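You operate a simulated robot arm through the tools that you are given. There is no shell and no other tool. Be economical: measure what you need, move in short steps, check, and stop when the job is done.

You run a simulated robot arm. Do the job below in one go: nothing can be reset, and whatever is moved stays where it is left.

JOB
Seal the caps order: knock the pot lid home, roll the tape down.
Fine: the black rubber block knocks, the teal roller presses the blue tape on the caps carton; both go back.

It is judged by the outcome, as a careful person would: the job done as asked, and still so three seconds after it is handed in. It fails if anything else is knocked over, pushed out of place, dropped, spilled or broken. Lids that push on must go on centred and level and be pressed home; caps that screw on are set level and turned clockwise until they are tight.

ROBOT AND FRAMES
A 7-joint arm with a two-finger parallel gripper, fixed in place. Base frame: the origin is at the foot of the arm, x ahead of it, y to its left, z up. Readings come in cm, rad, newtons and seconds.
Its first joint turns from -1.152 to 1.152 rad. Payload 2.4 kg.
The TCP is the grasp point between the finger pads, 3 cm short of the fingertips. In the tool frame z runs along the fingers and y along their closing line. Largest opening 9.4 cm; finger width 2.8, thickness 1; the body of the gripper, 5 by 9.6 cm, starts 5.5 cm behind the TCP.
Orientation is told as [roll, pitch, yaw] about the base's x, y, z axes, in that order, counted from this pose: with the fingers straight down and closing along the base's y, the tool's x points along the base's -x, its y along +y and its z along -z.

CONTROLS
- The arm moves only by the tool step_arm. Its argument "commands" is a list of rows, each a list of 3 entries, a list of its own where there are three numbers: the finger opening in cm, from 0 to 9.4, then the shift along the base's x, y, z in cm, then the turn, a rotation vector about the base's x, y, z in rad. In form: [[fingers, [tx, ty, tz], [wx, wy, wz]], ...]. A call has 1 to 8 rows; each row shifts and turns the commanded pose from where the row before left it. A row lasts 0.2 s, in which the tool goes at most 5 cm and 0.15 rad; a call with a longer step from one row to the next is refused whole, and so is a gripper value outside its range. A pose out of reach is approached as far as the arm can. The call stops where the force on the tool passes 60 N (or 10 N more than at its start, if that is more) or the arm is blocked; 0.2 s more then pass. The fingers move at their own pace (about 15.3 cm/s each) and stop on an object; they squeeze with about 23 N. The grip force told is the motor's: it shows also when the fingers shut on nothing. Time passes only in rows, and 0.2 s behind the last, so rows that do not move let the fingers close. It gives the time, the measured TCP pose, the force on the tool (base axes), the opening and the grip force at its end, in the units of the frame above (readings bear some noise), and new pictures: "views" is both (left out), scene, wrist or none.
- Cameras (640 x 400 px; columns grow to the right, rows downward): "scene" is fixed at [2.71, 47.03, 143.46]; the picture's right is [-0.83, -0.56, 0.00], its down [-0.38, 0.55, -0.75] and it looks along [0.42, -0.62, -0.67] (base axes); focal length 298 px, centre (320, 200). "wrist" rides on the gripper at [-3.7, 0, -5.8] in the tool frame; the picture's right is [0.00, -1.00, 0.00], its down [0.97, 0.00, -0.24] and it looks along [0.24, 0.00, 0.97] (tool axes); focal length 218 px, centre (320, 200). There is no depth. A picture from a camera that has moved, and an enlarged one, comes with that camera's place and axes in the base frame and with its lens.
- close_up(camera, box): a new picture of the part [left, top, right, bottom] of that camera's present view, enlarged. No time passes.
- hand_in(): hands the job in; it is judged then, once.

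Work in short steps. Places have to be worked out from the pictures, the camera data and where the tool is seen: move nearer, look again, correct. Check each grasp and each placing, and mend what went wrong. You have 120 turns and 150 pictures in all, those below and enlarged ones among them. Open the gripper and draw the arm clear of the work before you hand the job in, unless the task says otherwise; then end with one line.

The tools are called after "Request:" as name(argument=value, ...) on one line, values as JSON. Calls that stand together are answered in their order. step_arm: Moves the arm, as the interface text tells. Its arguments: {"type":"object","properties":{"commands":{"type":"array","items":{"type":"array"}},"views":{"type":"string","enum":["both","scene","wrist","none"]}},"required":["commands"]} The other tools are called the same way: close_up (camera, box) takes an enlarged picture of a part of a camera's view; hand_in () hands the job in.

At the start:

```text
t: 0.0
eef_pos: [43.85, 16.81, 118.82]
tcp_rot: [0.001, 0.0, 0.0]
ft_force: [-0.6, 0.3, -0.1]
grip_width: 9.4
grasp_force: 0.0
```

scene: 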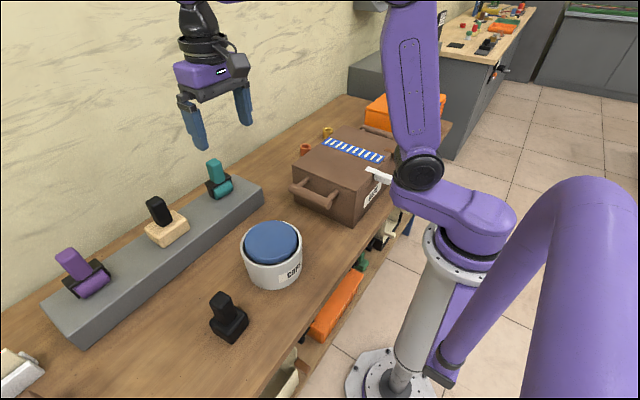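
wrist: 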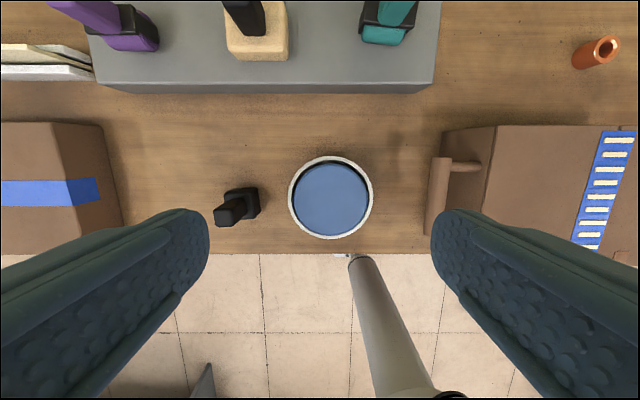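

I start by enlarging the pot, the black block, the shelf tools and the carton labels.

Request:
close_up(camera="scene", box=[180, 200, 340, 350])

Request:
close_up(camera="scene", box=[280, 80, 440, 240])

Request:
close_up(camera="scene", box=[40, 140, 270, 320])

Request:
close_up(camera="wrist", box=[0, 0, 640, 260])

```text
2.67 times, centred on (260, 275) of scene
camera zoom: at [2.71, 47.03, 143.46], right [-0.83, -0.56, 0.0], down [-0.38, 0.55, -0.75], along [0.42, -0.62, -0.67], focal length 795 px, centre (480, 0)
```

zoom: 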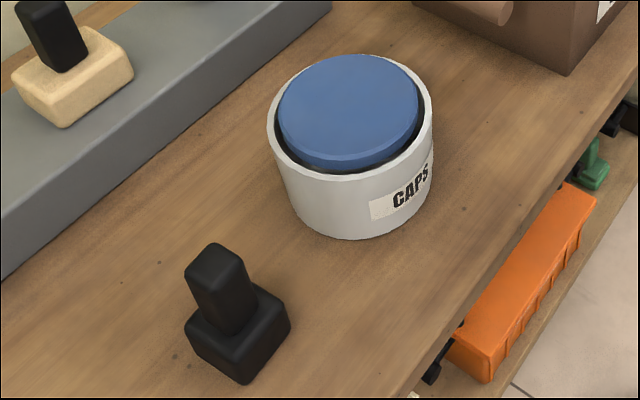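

```text
2.50 times, centred on (360, 160) of scene
camera zoom: at [2.71, 47.03, 143.46], right [-0.83, -0.56, 0.0], down [-0.38, 0.55, -0.75], along [0.42, -0.62, -0.67], focal length 745 px, centre (220, 300)
```

zoom: 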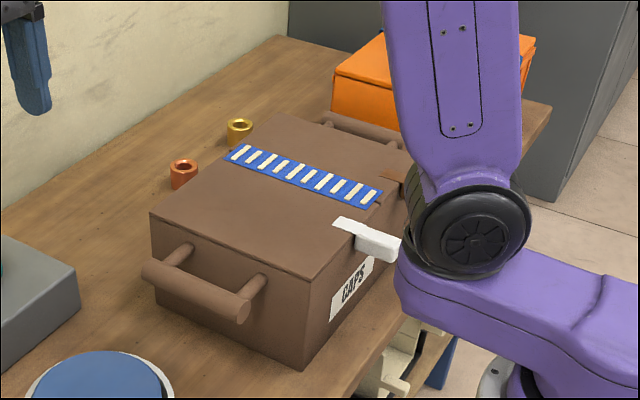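

```text
2.22 times, centred on (155, 230) of scene
camera zoom: at [2.71, 47.03, 143.46], right [-0.83, -0.56, 0.0], down [-0.38, 0.55, -0.75], along [0.42, -0.62, -0.67], focal length 662 px, centre (687, 133)
```

zoom: 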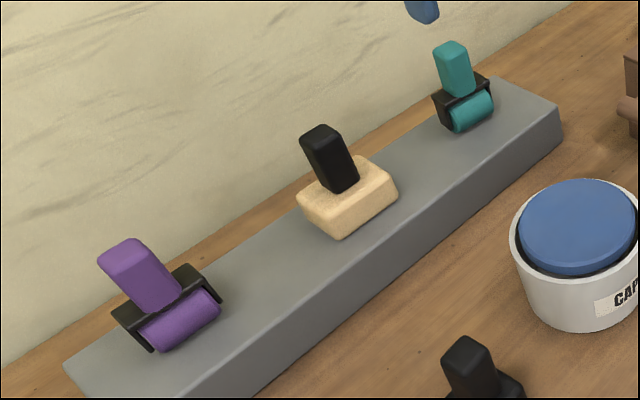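

```text
1.00 times, centred on (320, 130) of wrist
camera zoom: at [47.57, 16.86, 124.58], right [0.0, -1.0, 0.0], down [-0.97, 0.0, 0.24], along [-0.24, 0.0, -0.97], focal length 218 px, centre (320, 270)
```

zoom: 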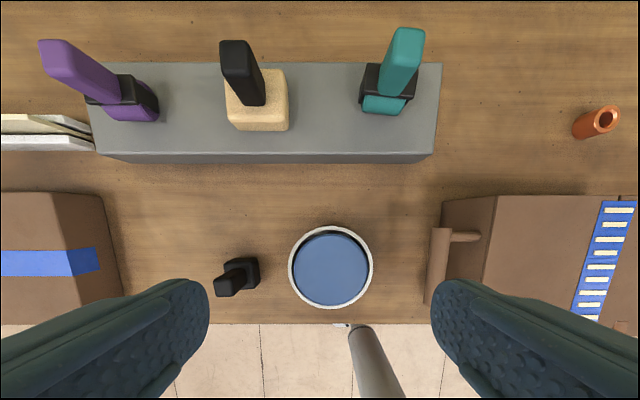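

The lid and pot triangulate to about (38, 15), lid top z≈87, so the table there is near z≈79. This is higher than the sheet says, so I'll approach with care. I move over the black block for a better view.

Request:
step_arm(commands=[[9.4, [-0.5, 3.5, -3], [0, 0, 0]], [9.4, [-0.5, 3.5, -3], [0, 0, 0]], [9.4, [-0.5, 3.5, -3], [0, 0, 0]], [9.4, [-0.5, 3.5, -3], [0, 0, 0]], [9.4, [0, 0, 0], [0, 0, 0]]])

```text
t: 1.2
eef_pos: [42.04, 31.03, 106.66]
tcp_rot: [0.0, 0.001, 0.0]
ft_force: [-0.4, -0.5, 1.1]
grip_width: 9.38
grasp_force: 0.0
camera wrist: at [45.65, 30.98, 112.46], right [0.0, -1.0, 0.0], down [-0.97, 0.0, 0.24], along [-0.24, 0.0, -0.97], focal length 218 px, centre (320, 200)
```

scene: 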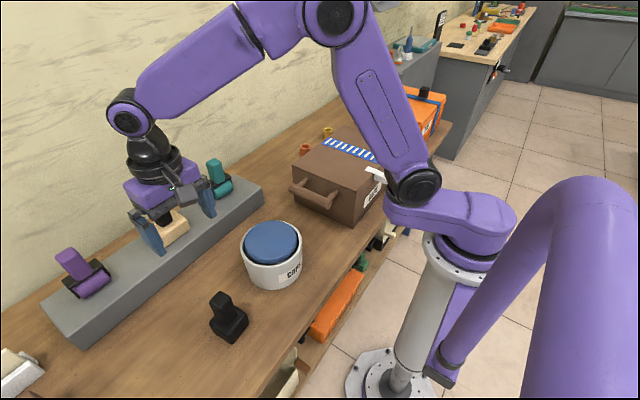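
wrist: 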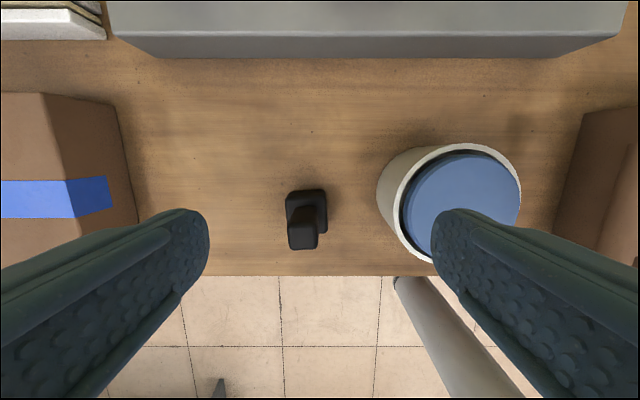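

The other carton is partly visible; let me look more closely at the block, which seems to have a handle leaning toward the robot, and at the far cartons.

Request:
close_up(camera="wrist", box=[240, 150, 400, 290])

Request:
close_up(camera="scene", box=[190, 270, 270, 350])

Request:
close_up(camera="scene", box=[280, 70, 460, 230])

```text
2.86 times, centred on (320, 220) of wrist
camera zoom: at [45.65, 30.98, 112.46], right [0.0, -1.0, 0.0], down [-0.97, 0.0, 0.24], along [-0.24, 0.0, -0.97], focal length 624 px, centre (320, 143)
```

zoom: 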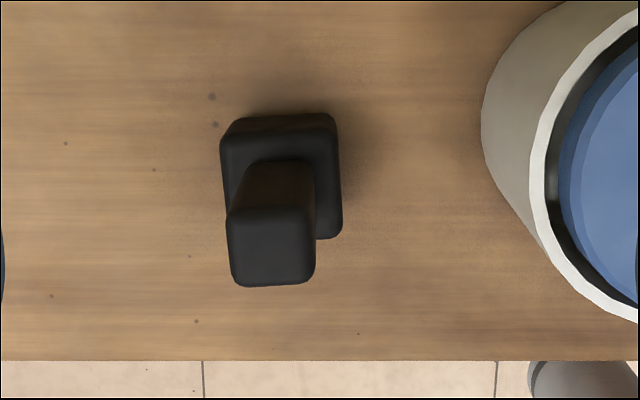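

```text
5.00 times, centred on (230, 310) of scene
camera zoom: at [2.71, 47.03, 143.46], right [-0.83, -0.56, 0.0], down [-0.38, 0.55, -0.75], along [0.42, -0.62, -0.67], focal length 1490 px, centre (770, -350)
```

zoom: 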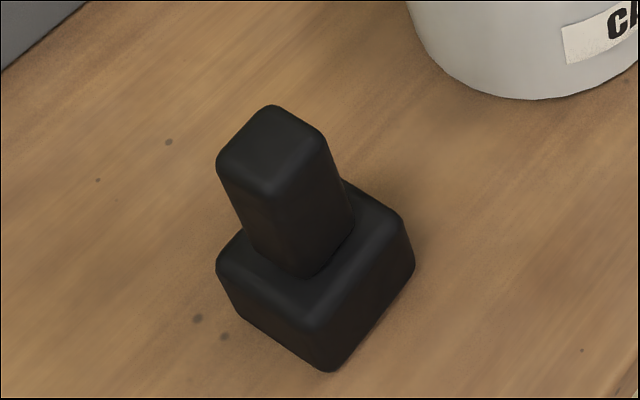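

```text
2.50 times, centred on (370, 150) of scene
camera zoom: at [2.71, 47.03, 143.46], right [-0.83, -0.56, 0.0], down [-0.38, 0.55, -0.75], along [0.42, -0.62, -0.67], focal length 745 px, centre (195, 325)
```

zoom: 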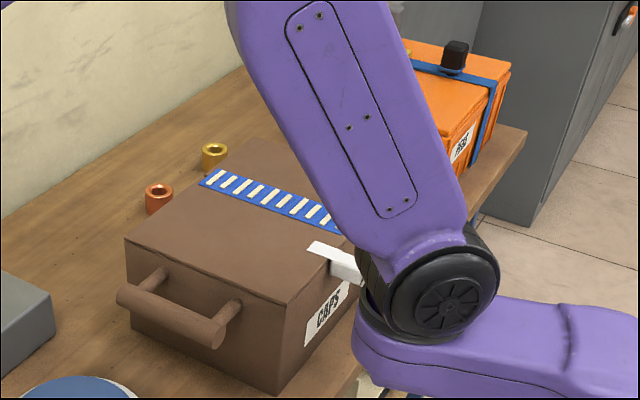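

The caps carton is the brown one with the striped blue tape (the orange one carries another label). Black block ≈ (35.5, 33), handle ~3.5 cm wide, upright. I move above it and look.

Request:
step_arm(commands=[[9.4, [-3.3, 1, -4], [0, 0, 0]], [9.4, [-3.3, 1, -4], [0, 0, 0]], [9.4, [0, 0, 0], [0, 0, 0]]])

Request:
close_up(camera="scene", box=[140, 200, 300, 350])

```text
refused: row 1 steps farther than a row can; nothing moved
```

```text
2.67 times, centred on (220, 275) of scene
camera zoom: at [2.71, 47.03, 143.46], right [-0.83, -0.56, 0.0], down [-0.38, 0.55, -0.75], along [0.42, -0.62, -0.67], focal length 795 px, centre (587, 0)
```

zoom: 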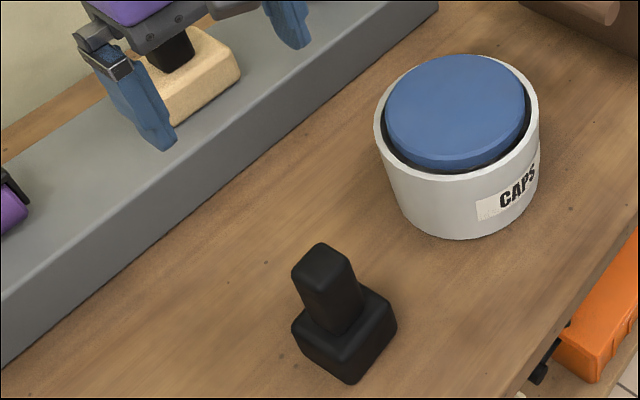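

Step was too long; I split it into three rows.

Request:
step_arm(commands=[[9.4, [-2.3, 0.7, -3], [0, 0, 0]], [9.4, [-2.2, 0.7, -3], [0, 0, 0]], [9.4, [-2.2, 0.7, -2], [0, 0, 0]], [9.4, [0, 0, 0], [0, 0, 0]]])

```text
t: 2.2
eef_pos: [35.18, 33.02, 98.7]
tcp_rot: [0.001, 0.001, 0.001]
ft_force: [0.3, 0.0, 1.1]
grip_width: 9.4
grasp_force: 0.1
camera wrist: at [38.91, 32.99, 104.47], right [0.0, -1.0, 0.0], down [-0.97, 0.0, 0.24], along [-0.24, 0.0, -0.97], focal length 218 px, centre (320, 200)
```

scene: 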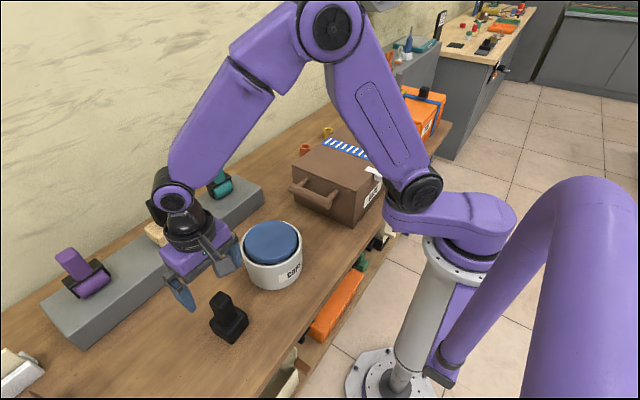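
wrist: 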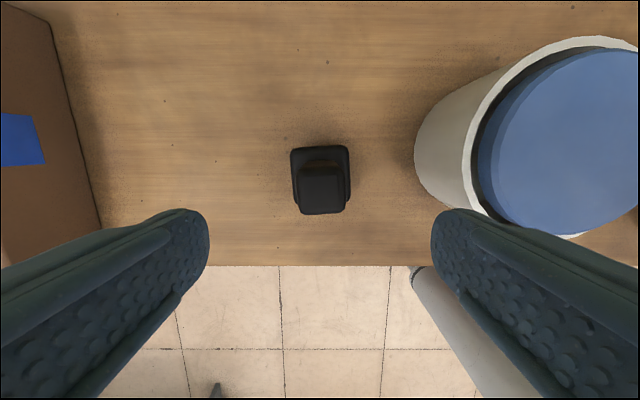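

Request:
close_up(camera="wrist", box=[270, 130, 370, 230])

Request:
close_up(camera="scene", box=[150, 220, 270, 350])

```text
4.00 times, centred on (320, 180) of wrist
camera zoom: at [38.91, 32.99, 104.47], right [0.0, -1.0, 0.0], down [-0.97, 0.0, 0.24], along [-0.24, 0.0, -0.97], focal length 873 px, centre (320, 280)
```

zoom: 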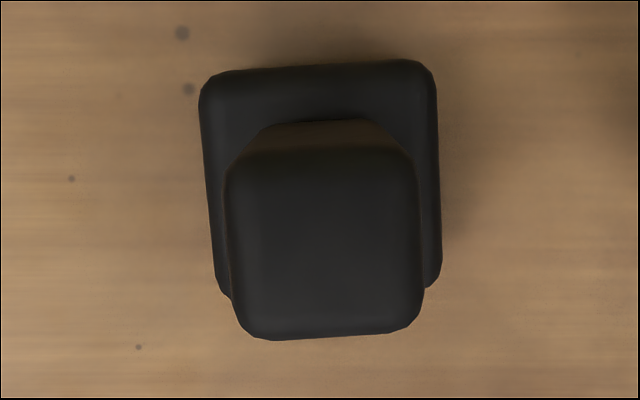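

```text
3.08 times, centred on (210, 285) of scene
camera zoom: at [2.71, 47.03, 143.46], right [-0.83, -0.56, 0.0], down [-0.38, 0.55, -0.75], along [0.42, -0.62, -0.67], focal length 917 px, centre (658, -62)
```

zoom: 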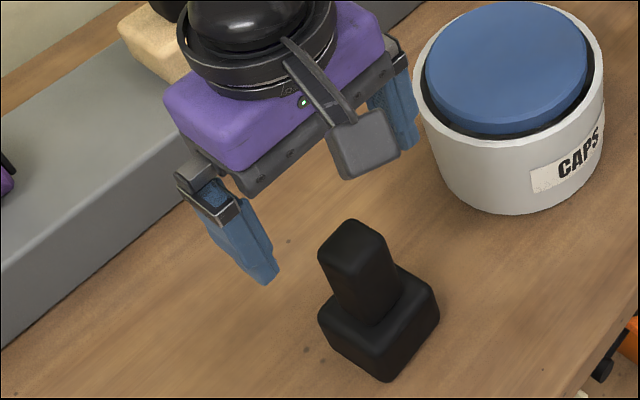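

Handle top reckons to z≈89, base-block top ≈82.4, centre (35.7, 33.0), yaw ≈ +0.05. I descend most of the way and check.

Request:
step_arm(commands=[[9.4, [0.3, 0, -3.5], [0, 0, 0.05]], [9.4, [0.2, 0, -3.5], [0, 0, 0]], [9.4, [0, 0, -2.5], [0, 0, 0]], [9.4, [0, 0, 0], [0, 0, 0]]])

Request:
close_up(camera="scene", box=[170, 250, 290, 350])

```text
t: 3.2
eef_pos: [35.73, 33.01, 89.32]
tcp_rot: [0.0, -0.002, 0.051]
ft_force: [0.2, 0.3, 0.6]
grip_width: 9.42
grasp_force: 0.0
camera wrist: at [39.41, 33.15, 95.04], right [0.05, -1.0, 0.0], down [-0.97, -0.05, 0.24], along [-0.24, -0.01, -0.97], focal length 218 px, centre (320, 200)
```

scene: 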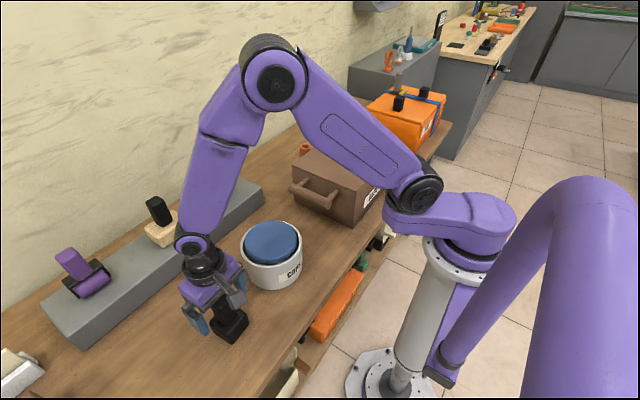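
wrist: 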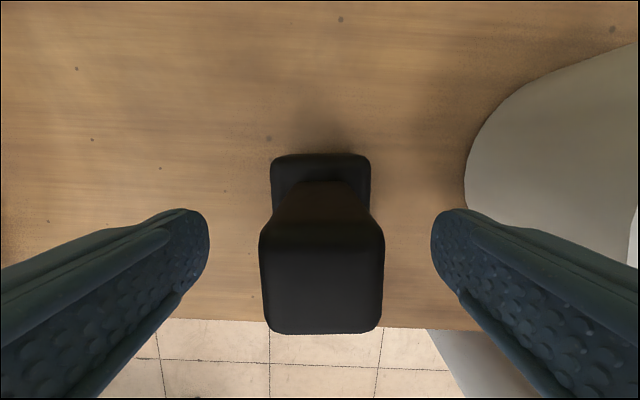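

```text
4.00 times, centred on (230, 300) of scene
camera zoom: at [2.71, 47.03, 143.46], right [-0.83, -0.56, 0.0], down [-0.38, 0.55, -0.75], along [0.42, -0.62, -0.67], focal length 1192 px, centre (680, -200)
```

zoom: 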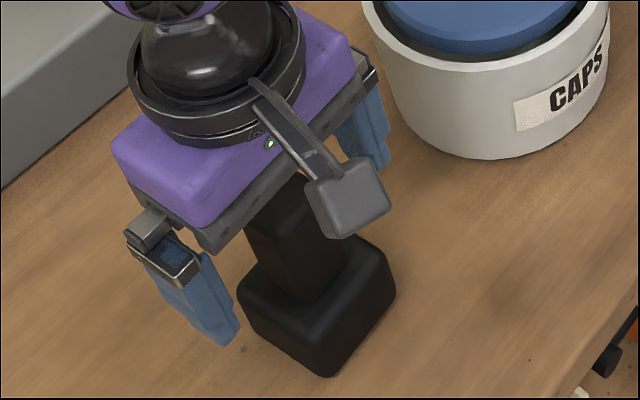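

Handle is centred between the fingers; handle top ≈89.5, base top ≈82. I descend 3.7 cm and close.

Request:
step_arm(commands=[[9.4, [0, 0, -2], [0, 0, 0]], [9.4, [0, 0, -1.7], [0, 0, 0]], [9.4, [0, 0, 0], [0, 0, 0]], [2, [0, 0, 0], [0, 0, 0]], [2, [0, 0, 0], [0, 0, 0]], [2, [0, 0, 0], [0, 0, 0]]])

Request:
close_up(camera="scene", box=[170, 250, 290, 350])

```text
t: 4.6
eef_pos: [35.79, 32.97, 85.71]
tcp_rot: [0.0, -0.002, 0.05]
ft_force: [-0.4, 0.0, 0.0]
grip_width: 5.97
grasp_force: 23.4
camera wrist: at [39.42, 33.1, 91.37], right [0.05, -1.0, 0.0], down [-0.97, -0.05, 0.24], along [-0.24, -0.01, -0.97], focal length 218 px, centre (320, 200)
```

scene: 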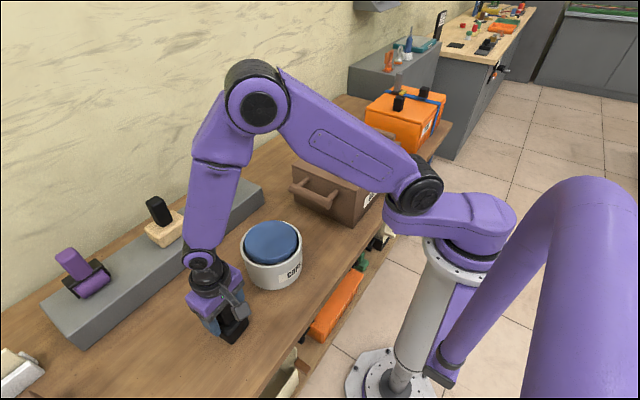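
wrist: 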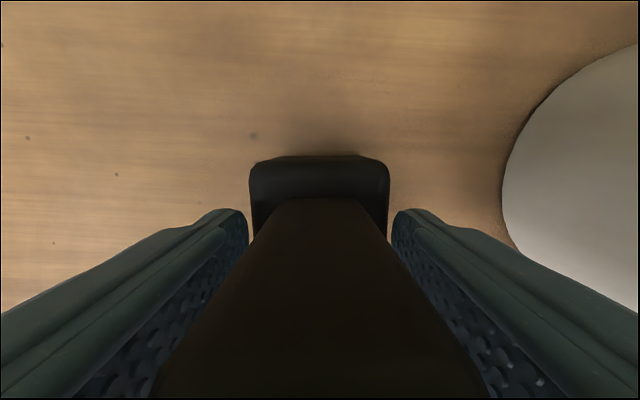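

```text
4.00 times, centred on (230, 300) of scene
camera zoom: at [2.72, 47.03, 143.45], right [-0.83, -0.56, 0.0], down [-0.38, 0.55, -0.75], along [0.42, -0.62, -0.67], focal length 1192 px, centre (680, -200)
```

zoom: 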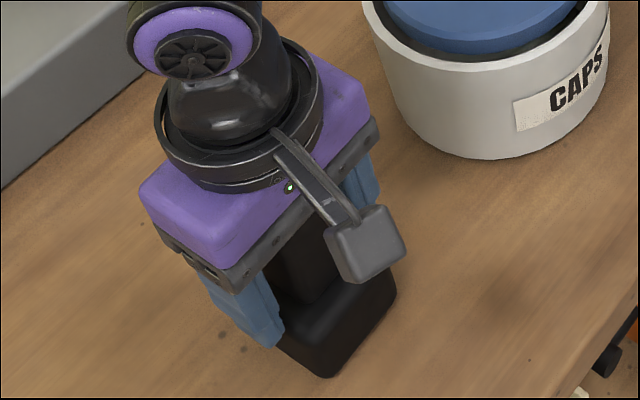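

Width 5.97 means the fingertips caught the base, not the handle. I open, rise 1.8 cm, and close again.

Request:
step_arm(commands=[[9.4, [0, 0, 0], [0, 0, 0]], [9.4, [0, 0, 0], [0, 0, 0]], [9.4, [0, 0, 1.8], [0, 0, 0]], [9.4, [0, 0, 0], [0, 0, 0]], [1, [0, 0, 0], [0, 0, 0]], [1, [0, 0, 0], [0, 0, 0]], [1, [0, 0, 0], [0, 0, 0]]], views="wrist")

Request:
close_up(camera="scene", box=[170, 250, 290, 350])

```text
t: 6.2
eef_pos: [35.66, 32.93, 87.41]
tcp_rot: [0.001, 0.0, 0.05]
ft_force: [-0.4, 0.5, 2.5]
grip_width: 3.83
grasp_force: 23.2
camera wrist: at [39.42, 33.08, 93.18], right [0.05, -1.0, 0.0], down [-0.97, -0.05, 0.24], along [-0.24, -0.01, -0.97], focal length 218 px, centre (320, 200)
```

wrist: 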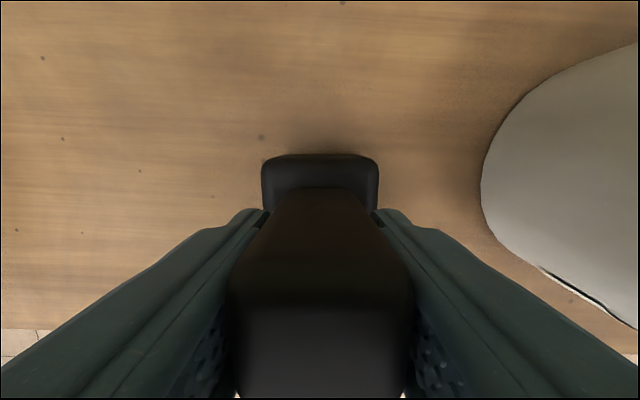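

```text
4.00 times, centred on (230, 300) of scene
camera zoom: at [2.71, 47.03, 143.46], right [-0.83, -0.56, 0.0], down [-0.38, 0.55, -0.75], along [0.42, -0.62, -0.67], focal length 1192 px, centre (680, -200)
```

zoom: 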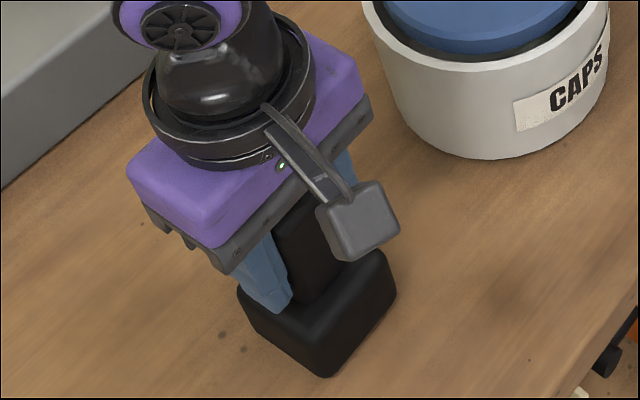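

Now it holds the handle (3.83 cm). Pick-up pose noted: (35.66, 32.93, 87.41), yaw 0.05. I lift well clear.

Request:
step_arm(commands=[[1, [0, 0, 1], [0, 0, 0]], [1, [0, 0, 3], [0, 0, 0]], [1, [0, 0, 4.5], [0, 0, 0]], [1, [0, 0, 4.5], [0, 0, 0]], [1, [0, 0, 3], [0, 0, 0]], [1, [0, 0, 0], [0, 0, 0]]])

Request:
close_up(camera="scene", box=[160, 200, 320, 350])

```text
t: 7.6
eef_pos: [35.68, 32.89, 103.54]
tcp_rot: [-0.001, 0.0, 0.05]
ft_force: [0.5, 0.2, -3.2]
grip_width: 3.8
grasp_force: 22.7
camera wrist: at [39.27, 33.11, 109.28], right [0.05, -1.0, 0.0], down [-0.97, -0.05, 0.24], along [-0.24, -0.01, -0.97], focal length 218 px, centre (320, 200)
```

scene: 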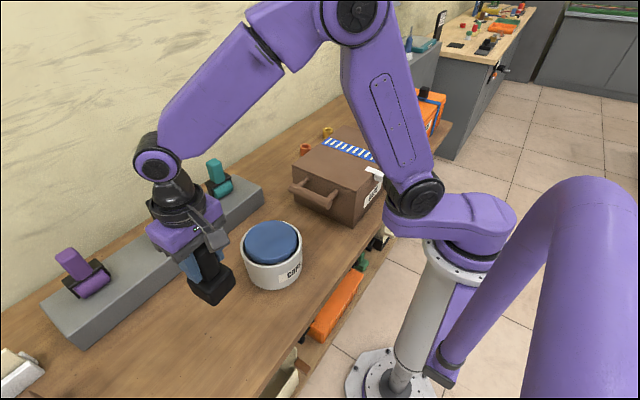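
wrist: 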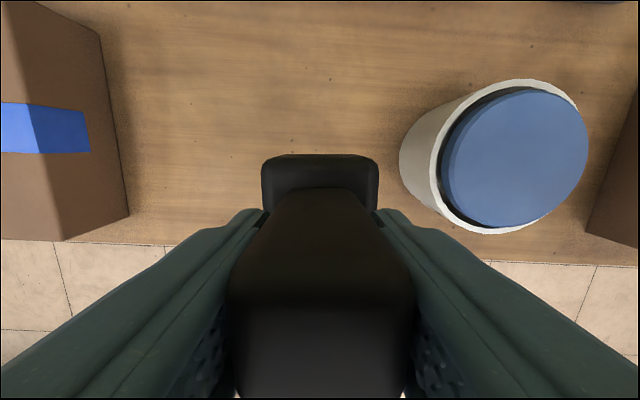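

```text
2.67 times, centred on (240, 275) of scene
camera zoom: at [2.72, 47.03, 143.45], right [-0.83, -0.56, 0.0], down [-0.38, 0.55, -0.75], along [0.42, -0.62, -0.67], focal length 795 px, centre (533, 0)
```

zoom: 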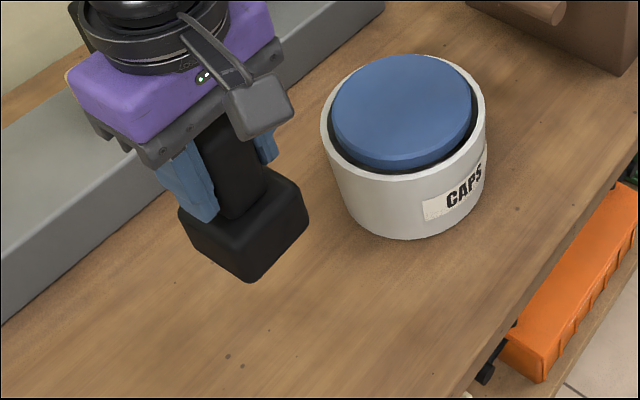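

The block is held well. I move to hover on the near side of the pot, high, to see the lid's seating from above.

Request:
step_arm(commands=[[1, [-1.4, -4, 1], [0, 0, 0]], [1, [-1.4, -4, 1], [0, 0, 0]], [1, [-1.4, -4, 0], [0, 0, 0]], [1, [-1.4, -4, 0], [0, 0, 0]], [1, [0, -1.7, 0], [0, 0, 0]], [1, [0, 0, 0], [0, 0, 0]]])

Request:
close_up(camera="wrist", box=[220, 0, 420, 170])

Request:
close_up(camera="scene", box=[220, 200, 330, 300])

```text
t: 9.0
eef_pos: [30.04, 15.23, 105.39]
tcp_rot: [0.0, 0.0, 0.051]
ft_force: [-0.6, 0.4, -3.0]
grip_width: 3.83
grasp_force: 23.1
camera wrist: at [33.7, 15.44, 111.18], right [0.05, -1.0, 0.0], down [-0.97, -0.05, 0.24], along [-0.24, -0.01, -0.97], focal length 218 px, centre (320, 200)
```

scene: 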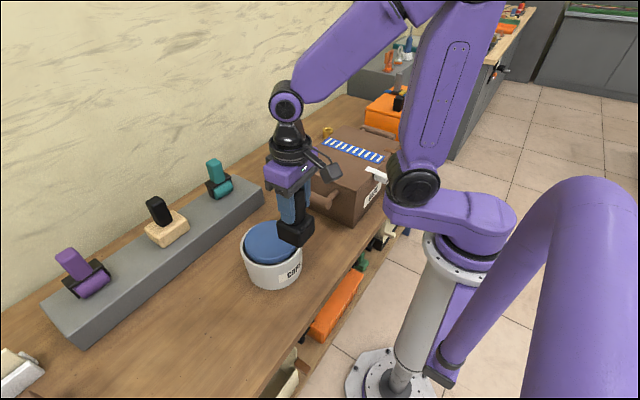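
wrist: 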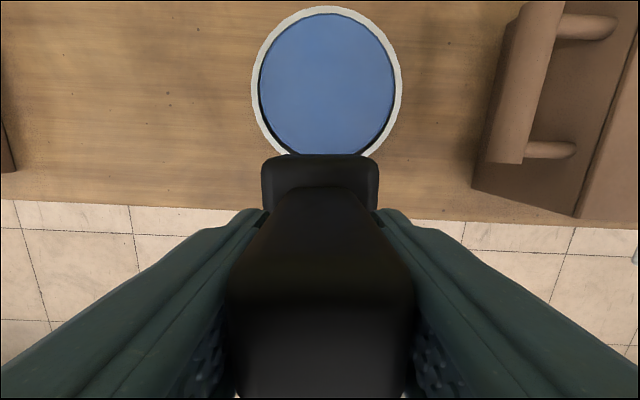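

```text
2.35 times, centred on (320, 85) of wrist
camera zoom: at [33.7, 15.44, 111.18], right [0.05, -1.0, 0.0], down [-0.97, -0.05, 0.24], along [-0.24, -0.01, -0.97], focal length 514 px, centre (320, 471)
```

zoom: 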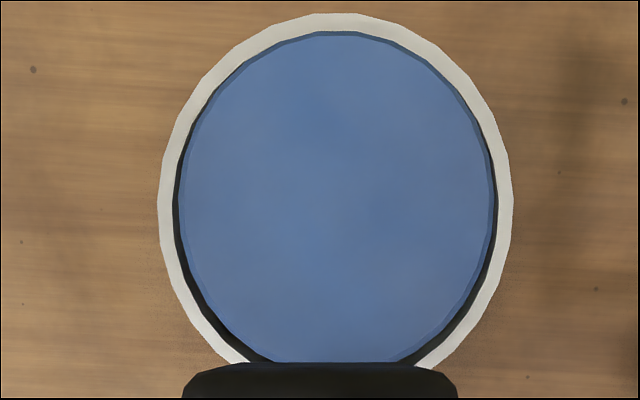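

```text
4.00 times, centred on (275, 250) of scene
camera zoom: at [2.72, 47.03, 143.46], right [-0.83, -0.56, 0.0], down [-0.38, 0.55, -0.75], along [0.42, -0.62, -0.67], focal length 1192 px, centre (500, 0)
```

zoom: 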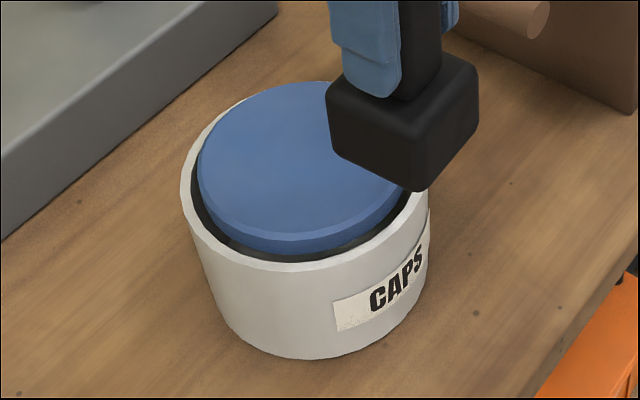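

Lid is centred in the rim but standing proud, its centre ≈ (39.2, 15.1), top ≈ 89. I move over centre and start down.

Request:
step_arm(commands=[[1, [3, 0, 0], [0, 0, 0]], [1, [3, 0, 0], [0, 0, 0]], [1, [3.1, -0.1, 0], [0, 0, 0]], [1, [0, 0, -3], [0, 0, 0]], [1, [0, 0, -2], [0, 0, 0]], [1, [0, 0, 0], [0, 0, 0]]])

Request:
close_up(camera="scene", box=[220, 200, 330, 300])

```text
t: 10.4
eef_pos: [39.18, 15.13, 100.34]
tcp_rot: [0.0, 0.001, 0.052]
ft_force: [-0.5, 0.0, -3.5]
grip_width: 3.84
grasp_force: 23.4
camera wrist: at [42.82, 15.32, 106.08], right [0.05, -1.0, 0.0], down [-0.97, -0.05, 0.24], along [-0.24, -0.01, -0.97], focal length 218 px, centre (320, 200)
```

scene: 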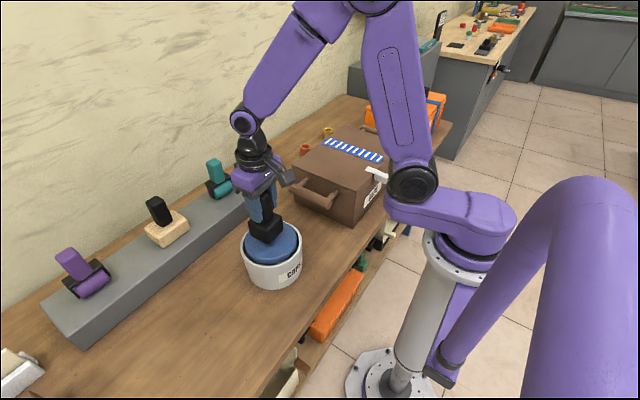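
wrist: 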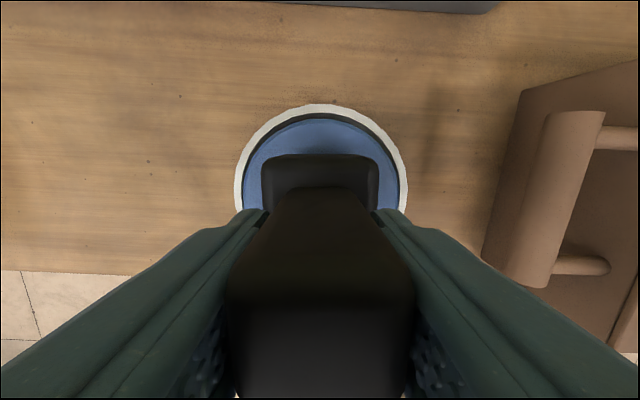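

```text
4.00 times, centred on (275, 250) of scene
camera zoom: at [2.72, 47.03, 143.46], right [-0.83, -0.56, 0.0], down [-0.38, 0.55, -0.75], along [0.42, -0.62, -0.67], focal length 1192 px, centre (500, 0)
```

zoom: 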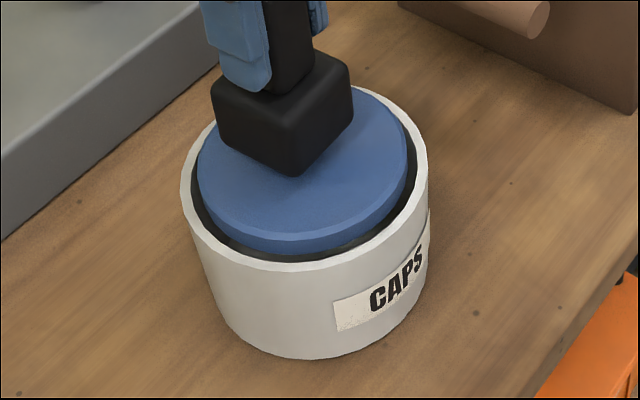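

Well centred. I lower gently until contact shows in the force.

Request:
step_arm(commands=[[1, [0, 0, -1], [0, 0, 0]], [1, [0, 0, -0.7], [0, 0, 0]], [1, [0, 0, -0.7], [0, 0, 0]], [1, [0, 0, 0], [0, 0, 0]]], views="none")

Request:
close_up(camera="scene", box=[220, 200, 330, 300])

```text
t: 11.4
eef_pos: [39.27, 15.3, 98.07]
tcp_rot: [0.002, -0.002, 0.051]
ft_force: [3.1, -2.2, 21.9]
grip_width: 3.84
grasp_force: 23.2
```

```text
4.00 times, centred on (275, 250) of scene
camera zoom: at [2.69, 47.01, 143.46], right [-0.83, -0.56, 0.0], down [-0.38, 0.55, -0.75], along [0.42, -0.62, -0.67], focal length 1192 px, centre (500, 0)
```

zoom: 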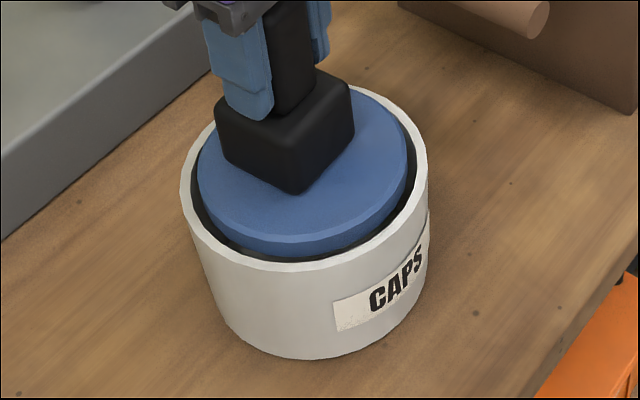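

Contact near TCP z≈98.1, 22 N and climbing. I press further in small steps.

Request:
step_arm(commands=[[1, [0, 0, -0.3], [0, 0, 0]], [1, [0, 0, -0.3], [0, 0, 0]], [1, [0, 0, -0.3], [0, 0, 0]], [1, [0, 0, 0], [0, 0, 0]]], views="none")

Request:
close_up(camera="scene", box=[220, 200, 330, 300])

```text
t: 12.4
eef_pos: [39.24, 15.13, 97.12]
tcp_rot: [0.0, -0.001, 0.051]
ft_force: [2.5, -2.5, 25.7]
grip_width: 3.84
grasp_force: 23.3
```

```text
4.00 times, centred on (275, 250) of scene
camera zoom: at [2.69, 47.01, 143.46], right [-0.83, -0.56, 0.0], down [-0.38, 0.55, -0.75], along [0.42, -0.62, -0.67], focal length 1192 px, centre (500, 0)
```

zoom: 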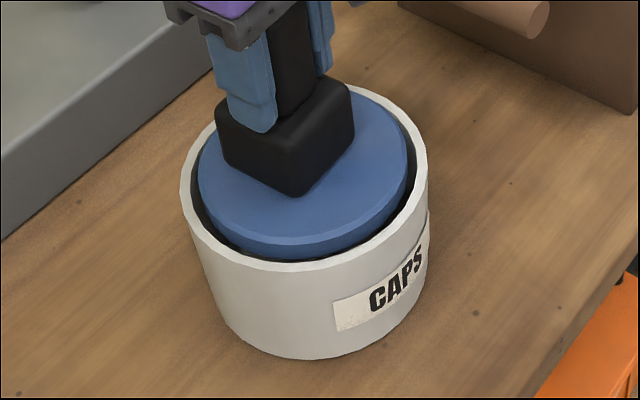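

The fingers are slipping down the handle towards the base's shoulders; once there, the push is direct. I go on.

Request:
step_arm(commands=[[1, [0, 0, -0.4], [0, 0, 0]], [1, [0, 0, -0.4], [0, 0, 0]], [1, [0, 0, -0.4], [0, 0, 0]], [1, [0, 0, 0], [0, 0, 0]]], views="none")

Request:
close_up(camera="scene", box=[220, 200, 330, 300])

```text
t: 13.2
eef_pos: [39.18, 15.3, 96.25]
tcp_rot: [-0.001, 0.0, 0.051]
ft_force: [-4.4, -2.4, 16.0]
grip_width: 3.82
grasp_force: 22.7
stopped in row 3: the force on the tool passed its limit (the readings are from after the stop); the commanded pose is now the measured one
```

```text
4.00 times, centred on (275, 250) of scene
camera zoom: at [2.68, 47.01, 143.46], right [-0.83, -0.56, 0.0], down [-0.38, 0.55, -0.75], along [0.42, -0.62, -0.67], focal length 1192 px, centre (500, 0)
```

zoom: 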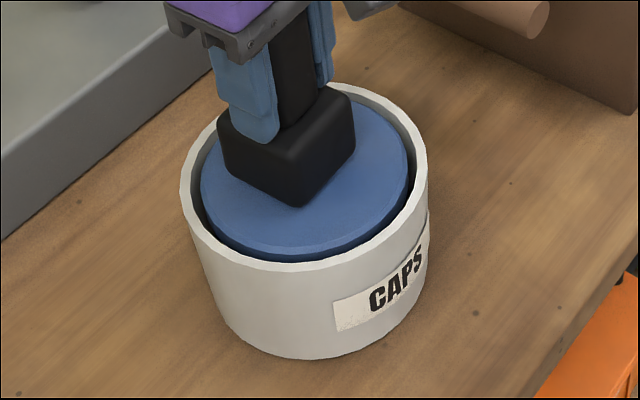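

The lid moved down. I press again to see whether it goes further or is home.

Request:
step_arm(commands=[[1, [0, 0, -0.3], [0, 0, 0]], [1, [0, 0, -0.3], [0, 0, 0]], [1, [0, 0, -0.3], [0, 0, 0]], [1, [0, 0, -0.3], [0, 0, 0]], [1, [0, 0, 0], [0, 0, 0]]], views="none")

Request:
close_up(camera="scene", box=[220, 200, 330, 300])

```text
t: 13.6
eef_pos: [39.16, 15.27, 96.22]
tcp_rot: [0.001, -0.001, 0.051]
ft_force: [-5.4, -2.7, 17.7]
grip_width: 3.83
grasp_force: 23.6
stopped in row 1: the force on the tool passed its limit (the readings are from after the stop); the commanded pose is now the measured one
```

```text
4.00 times, centred on (275, 250) of scene
camera zoom: at [2.68, 47.01, 143.46], right [-0.83, -0.56, 0.0], down [-0.37, 0.55, -0.75], along [0.42, -0.62, -0.67], focal length 1192 px, centre (500, 0)
```

zoom: 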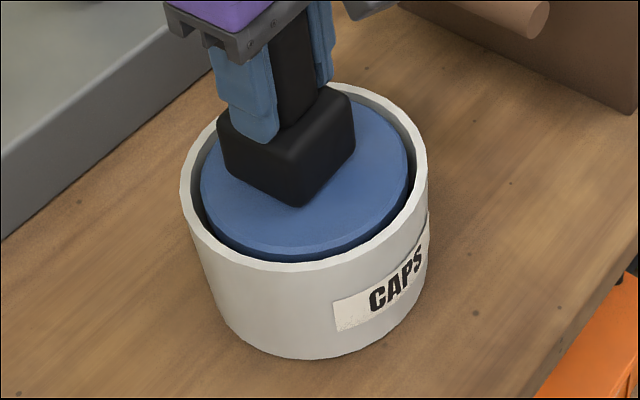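

It now resists over 60 N without moving. I lift off and step back to inspect the lid.

Request:
step_arm(commands=[[1, [0, 0, 1], [0, 0, 0]], [1, [0, 0, 3], [0, 0, 0]], [1, [0, 0, 4], [0, 0, 0]], [1, [-4, 0, 0], [0, 0, 0]], [1, [-4, 0, 0], [0, 0, 0]], [1, [-2, 0, 0], [0, 0, 0]], [1, [0, 0, 0], [0, 0, 0]]], views="wrist")

Request:
close_up(camera="scene", box=[220, 200, 330, 300])

Request:
close_up(camera="wrist", box=[220, 0, 420, 170])

```text
t: 15.2
eef_pos: [29.16, 15.17, 104.14]
tcp_rot: [-0.001, -0.001, 0.052]
ft_force: [0.3, 0.6, -3.7]
grip_width: 3.83
grasp_force: 22.6
camera wrist: at [32.87, 15.33, 109.94], right [0.05, -1.0, 0.0], down [-0.97, -0.05, 0.24], along [-0.24, -0.01, -0.97], focal length 218 px, centre (320, 200)
```

wrist: 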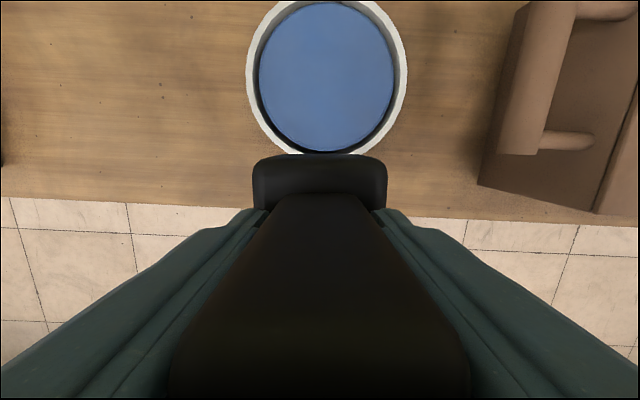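

```text
4.00 times, centred on (275, 250) of scene
camera zoom: at [2.72, 47.03, 143.46], right [-0.83, -0.56, 0.0], down [-0.38, 0.55, -0.75], along [0.42, -0.62, -0.67], focal length 1192 px, centre (500, 0)
```

zoom: 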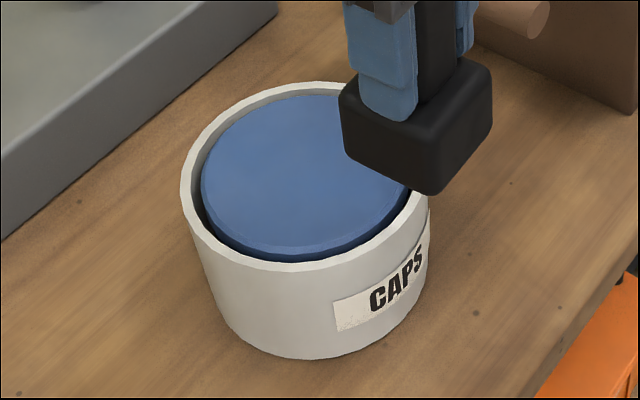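

```text
2.35 times, centred on (320, 85) of wrist
camera zoom: at [32.87, 15.33, 109.94], right [0.05, -1.0, 0.0], down [-0.97, -0.05, 0.24], along [-0.24, -0.01, -0.97], focal length 514 px, centre (320, 471)
```

zoom: 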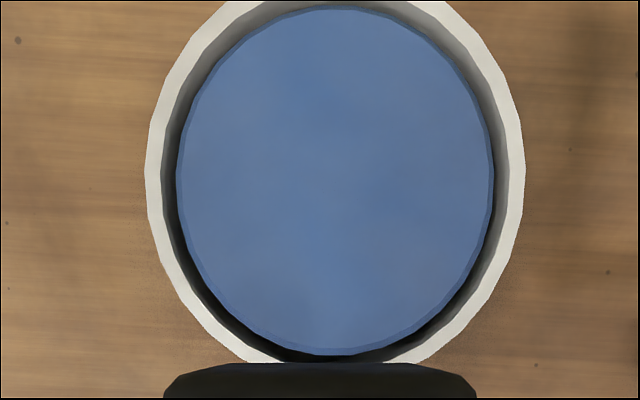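

The lid now sits below the rim and looks level. I give it one firm confirming knock on centre to be sure it doesn't go lower.

Request:
step_arm(commands=[[1, [4, 0, 0], [0, 0, 0]], [1, [4, 0, 0], [0, 0, 0]], [1, [2, 0, -2], [0, 0, 0]], [1, [0, 0, -4], [0, 0, 0]], [1, [0, 0, 0], [0, 0, 0]], [1, [0, 0, -2.2], [0, 0, 0]], [1, [0, 0, 0], [0, 0, 0]]], views="none")

Request:
close_up(camera="scene", box=[220, 200, 330, 300])

```text
t: 16.8
eef_pos: [39.36, 15.22, 96.27]
tcp_rot: [0.002, -0.002, 0.049]
ft_force: [-9.2, -4.9, 55.6]
grip_width: 3.82
grasp_force: 23.3
```

```text
4.00 times, centred on (275, 250) of scene
camera zoom: at [2.62, 46.99, 143.47], right [-0.83, -0.56, 0.0], down [-0.37, 0.55, -0.75], along [0.42, -0.62, -0.67], focal length 1192 px, centre (500, 0)
```

zoom: 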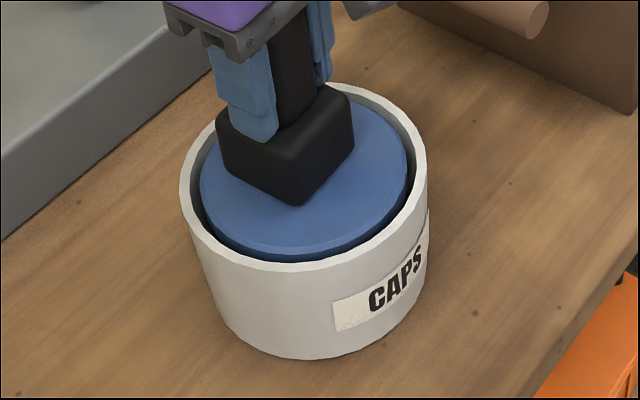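

No more travel at 55 N: the lid is home. Now I carry the block back to its spot.

Request:
step_arm(commands=[[1, [0, 0, 2], [0, 0, 0]], [1, [0, 0, 4], [0, 0, 0]], [1, [-0.8, 3.8, 2], [0, 0, 0]], [1, [-0.8, 4.5, 0], [0, 0, 0]], [1, [-0.8, 4.5, 0], [0, 0, 0]], [1, [-0.8, 4.5, 0], [0, 0, 0]], [1, [-0.3, 0.4, -4], [0, 0, 0]], [1, [0, 0, -4.5], [0, 0, 0]]], views="none")

Request:
step_arm(commands=[[1, [0, 0, -4.5], [0, 0, 0]], [1, [0, 0, -2], [0, 0, 0]], [1, [0, 0, 0], [0, 0, 0]]])

Request:
close_up(camera="scene", box=[170, 240, 290, 350])

```text
t: 18.6
eef_pos: [35.75, 33.05, 95.41]
tcp_rot: [0.0, -0.002, 0.05]
ft_force: [0.3, 0.4, -3.2]
grip_width: 3.82
grasp_force: 23.3
```

```text
t: 19.4
eef_pos: [35.73, 32.92, 89.01]
tcp_rot: [0.001, -0.002, 0.049]
ft_force: [0.2, -0.7, -3.0]
grip_width: 3.83
grasp_force: 23.4
camera wrist: at [39.38, 33.04, 94.72], right [0.05, -1.0, 0.0], down [-0.97, -0.05, 0.24], along [-0.24, -0.01, -0.97], focal length 218 px, centre (320, 200)
```

scene: 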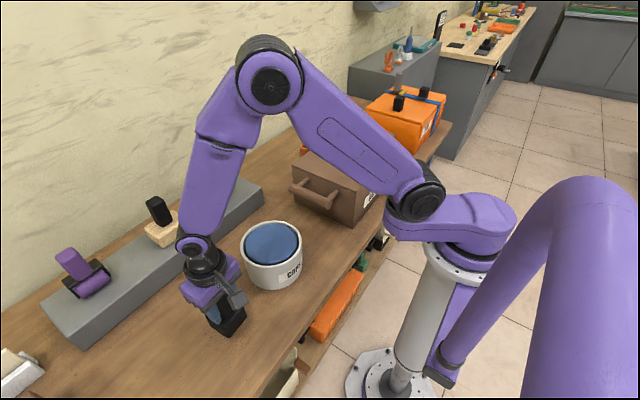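
wrist: 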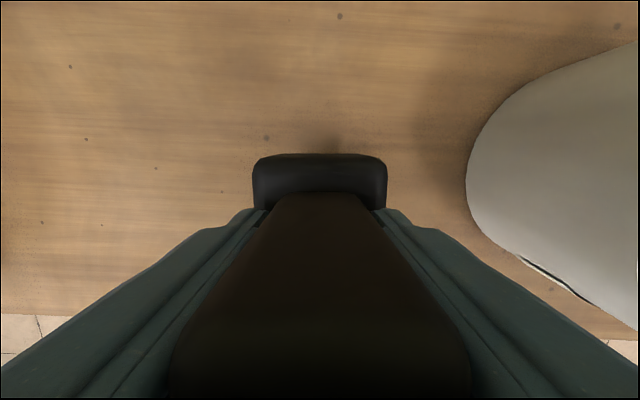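

```text
3.64 times, centred on (230, 295) of scene
camera zoom: at [2.72, 47.03, 143.45], right [-0.83, -0.56, 0.0], down [-0.38, 0.55, -0.75], along [0.42, -0.62, -0.67], focal length 1084 px, centre (647, -146)
```

zoom: 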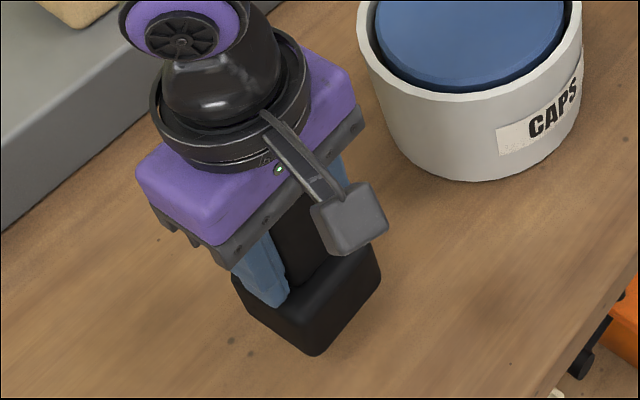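

Above its spot. I lower in small steps until it touches.

Request:
step_arm(commands=[[1, [0, 0, -1], [0, 0, 0]], [1, [0, 0, -0.6], [0, 0, 0]], [1, [0, 0, -0.4], [0, 0, 0]], [1, [0, 0, 0], [0, 0, 0]]], views="none")

Request:
step_arm(commands=[[1, [0, 0, -0.3], [0, 0, 0]], [1, [0, 0, 0], [0, 0, 0]]], views="none")

Request:
close_up(camera="scene", box=[170, 240, 290, 350])

```text
t: 20.4
eef_pos: [35.68, 33.01, 87.08]
tcp_rot: [-0.001, -0.002, 0.052]
ft_force: [0.1, 0.1, -4.0]
grip_width: 3.81
grasp_force: 23.9
```

```text
t: 21.0
eef_pos: [35.75, 33.03, 86.7]
tcp_rot: [0.0, -0.001, 0.051]
ft_force: [0.4, 1.3, -3.1]
grip_width: 3.82
grasp_force: 22.6
```

```text
3.64 times, centred on (230, 295) of scene
camera zoom: at [2.72, 47.03, 143.45], right [-0.83, -0.56, 0.0], down [-0.38, 0.55, -0.75], along [0.42, -0.62, -0.67], focal length 1084 px, centre (647, -146)
```

zoom: 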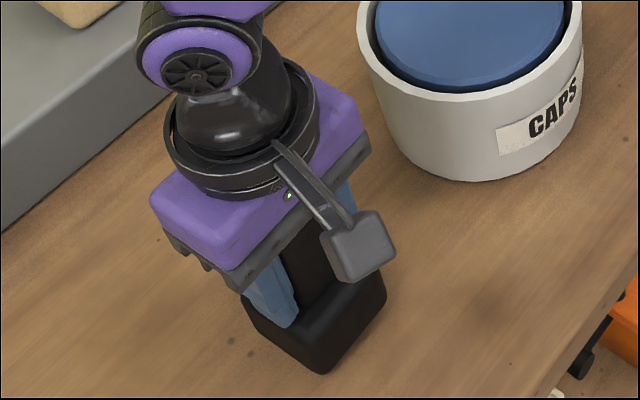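

Still hanging free. I keep lowering in 0.25 cm steps.

Request:
step_arm(commands=[[1, [0, 0, -0.2], [0, 0, 0]], [1, [0, 0, 0], [0, 0, 0]]], views="none")

Request:
step_arm(commands=[[1, [0, 0, -0.2], [0, 0, 0]], [1, [0, 0, 0], [0, 0, 0]]], views="none")

Request:
step_arm(commands=[[1, [0, 0, -0.2], [0, 0, 0]], [1, [0, 0, 0], [0, 0, 0]]], views="none")

```text
t: 21.6
eef_pos: [35.74, 32.94, 86.5]
tcp_rot: [0.001, -0.001, 0.05]
ft_force: [0.2, 0.4, -2.4]
grip_width: 3.83
grasp_force: 23.2
```

```text
t: 22.2
eef_pos: [35.69, 33.0, 86.31]
tcp_rot: [-0.001, -0.001, 0.051]
ft_force: [0.1, -0.2, -3.4]
grip_width: 3.83
grasp_force: 23.1
```

```text
t: 22.8
eef_pos: [35.85, 33.01, 86.1]
tcp_rot: [0.001, -0.003, 0.05]
ft_force: [-1.1, -0.1, -4.2]
grip_width: 3.81
grasp_force: 22.7
```

Request:
step_arm(commands=[[1, [0, 0, -0.15], [0, 0, 0]], [1, [0, 0, 0], [0, 0, 0]]], views="none")

Request:
step_arm(commands=[[1, [0, 0, -0.15], [0, 0, 0]], [1, [0, 0, 0], [0, 0, 0]]], views="none")

Request:
close_up(camera="scene", box=[170, 240, 290, 350])

```text
t: 23.4
eef_pos: [35.8, 33.07, 85.98]
tcp_rot: [0.0, -0.002, 0.05]
ft_force: [-2.2, -2.0, 15.3]
grip_width: 3.83
grasp_force: 23.1
```

```text
t: 24.0
eef_pos: [35.74, 33.12, 85.96]
tcp_rot: [0.001, -0.003, 0.051]
ft_force: [-8.6, -6.9, 57.9]
grip_width: 3.83
grasp_force: 22.8
```

```text
3.64 times, centred on (230, 295) of scene
camera zoom: at [2.63, 46.95, 143.49], right [-0.83, -0.56, 0.0], down [-0.37, 0.55, -0.75], along [0.42, -0.62, -0.67], focal length 1084 px, centre (647, -146)
```

zoom: 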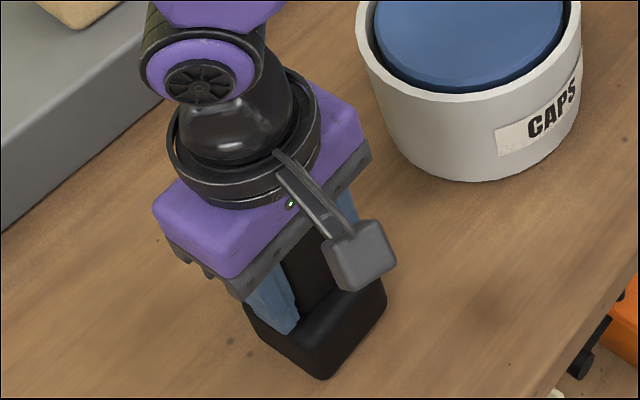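

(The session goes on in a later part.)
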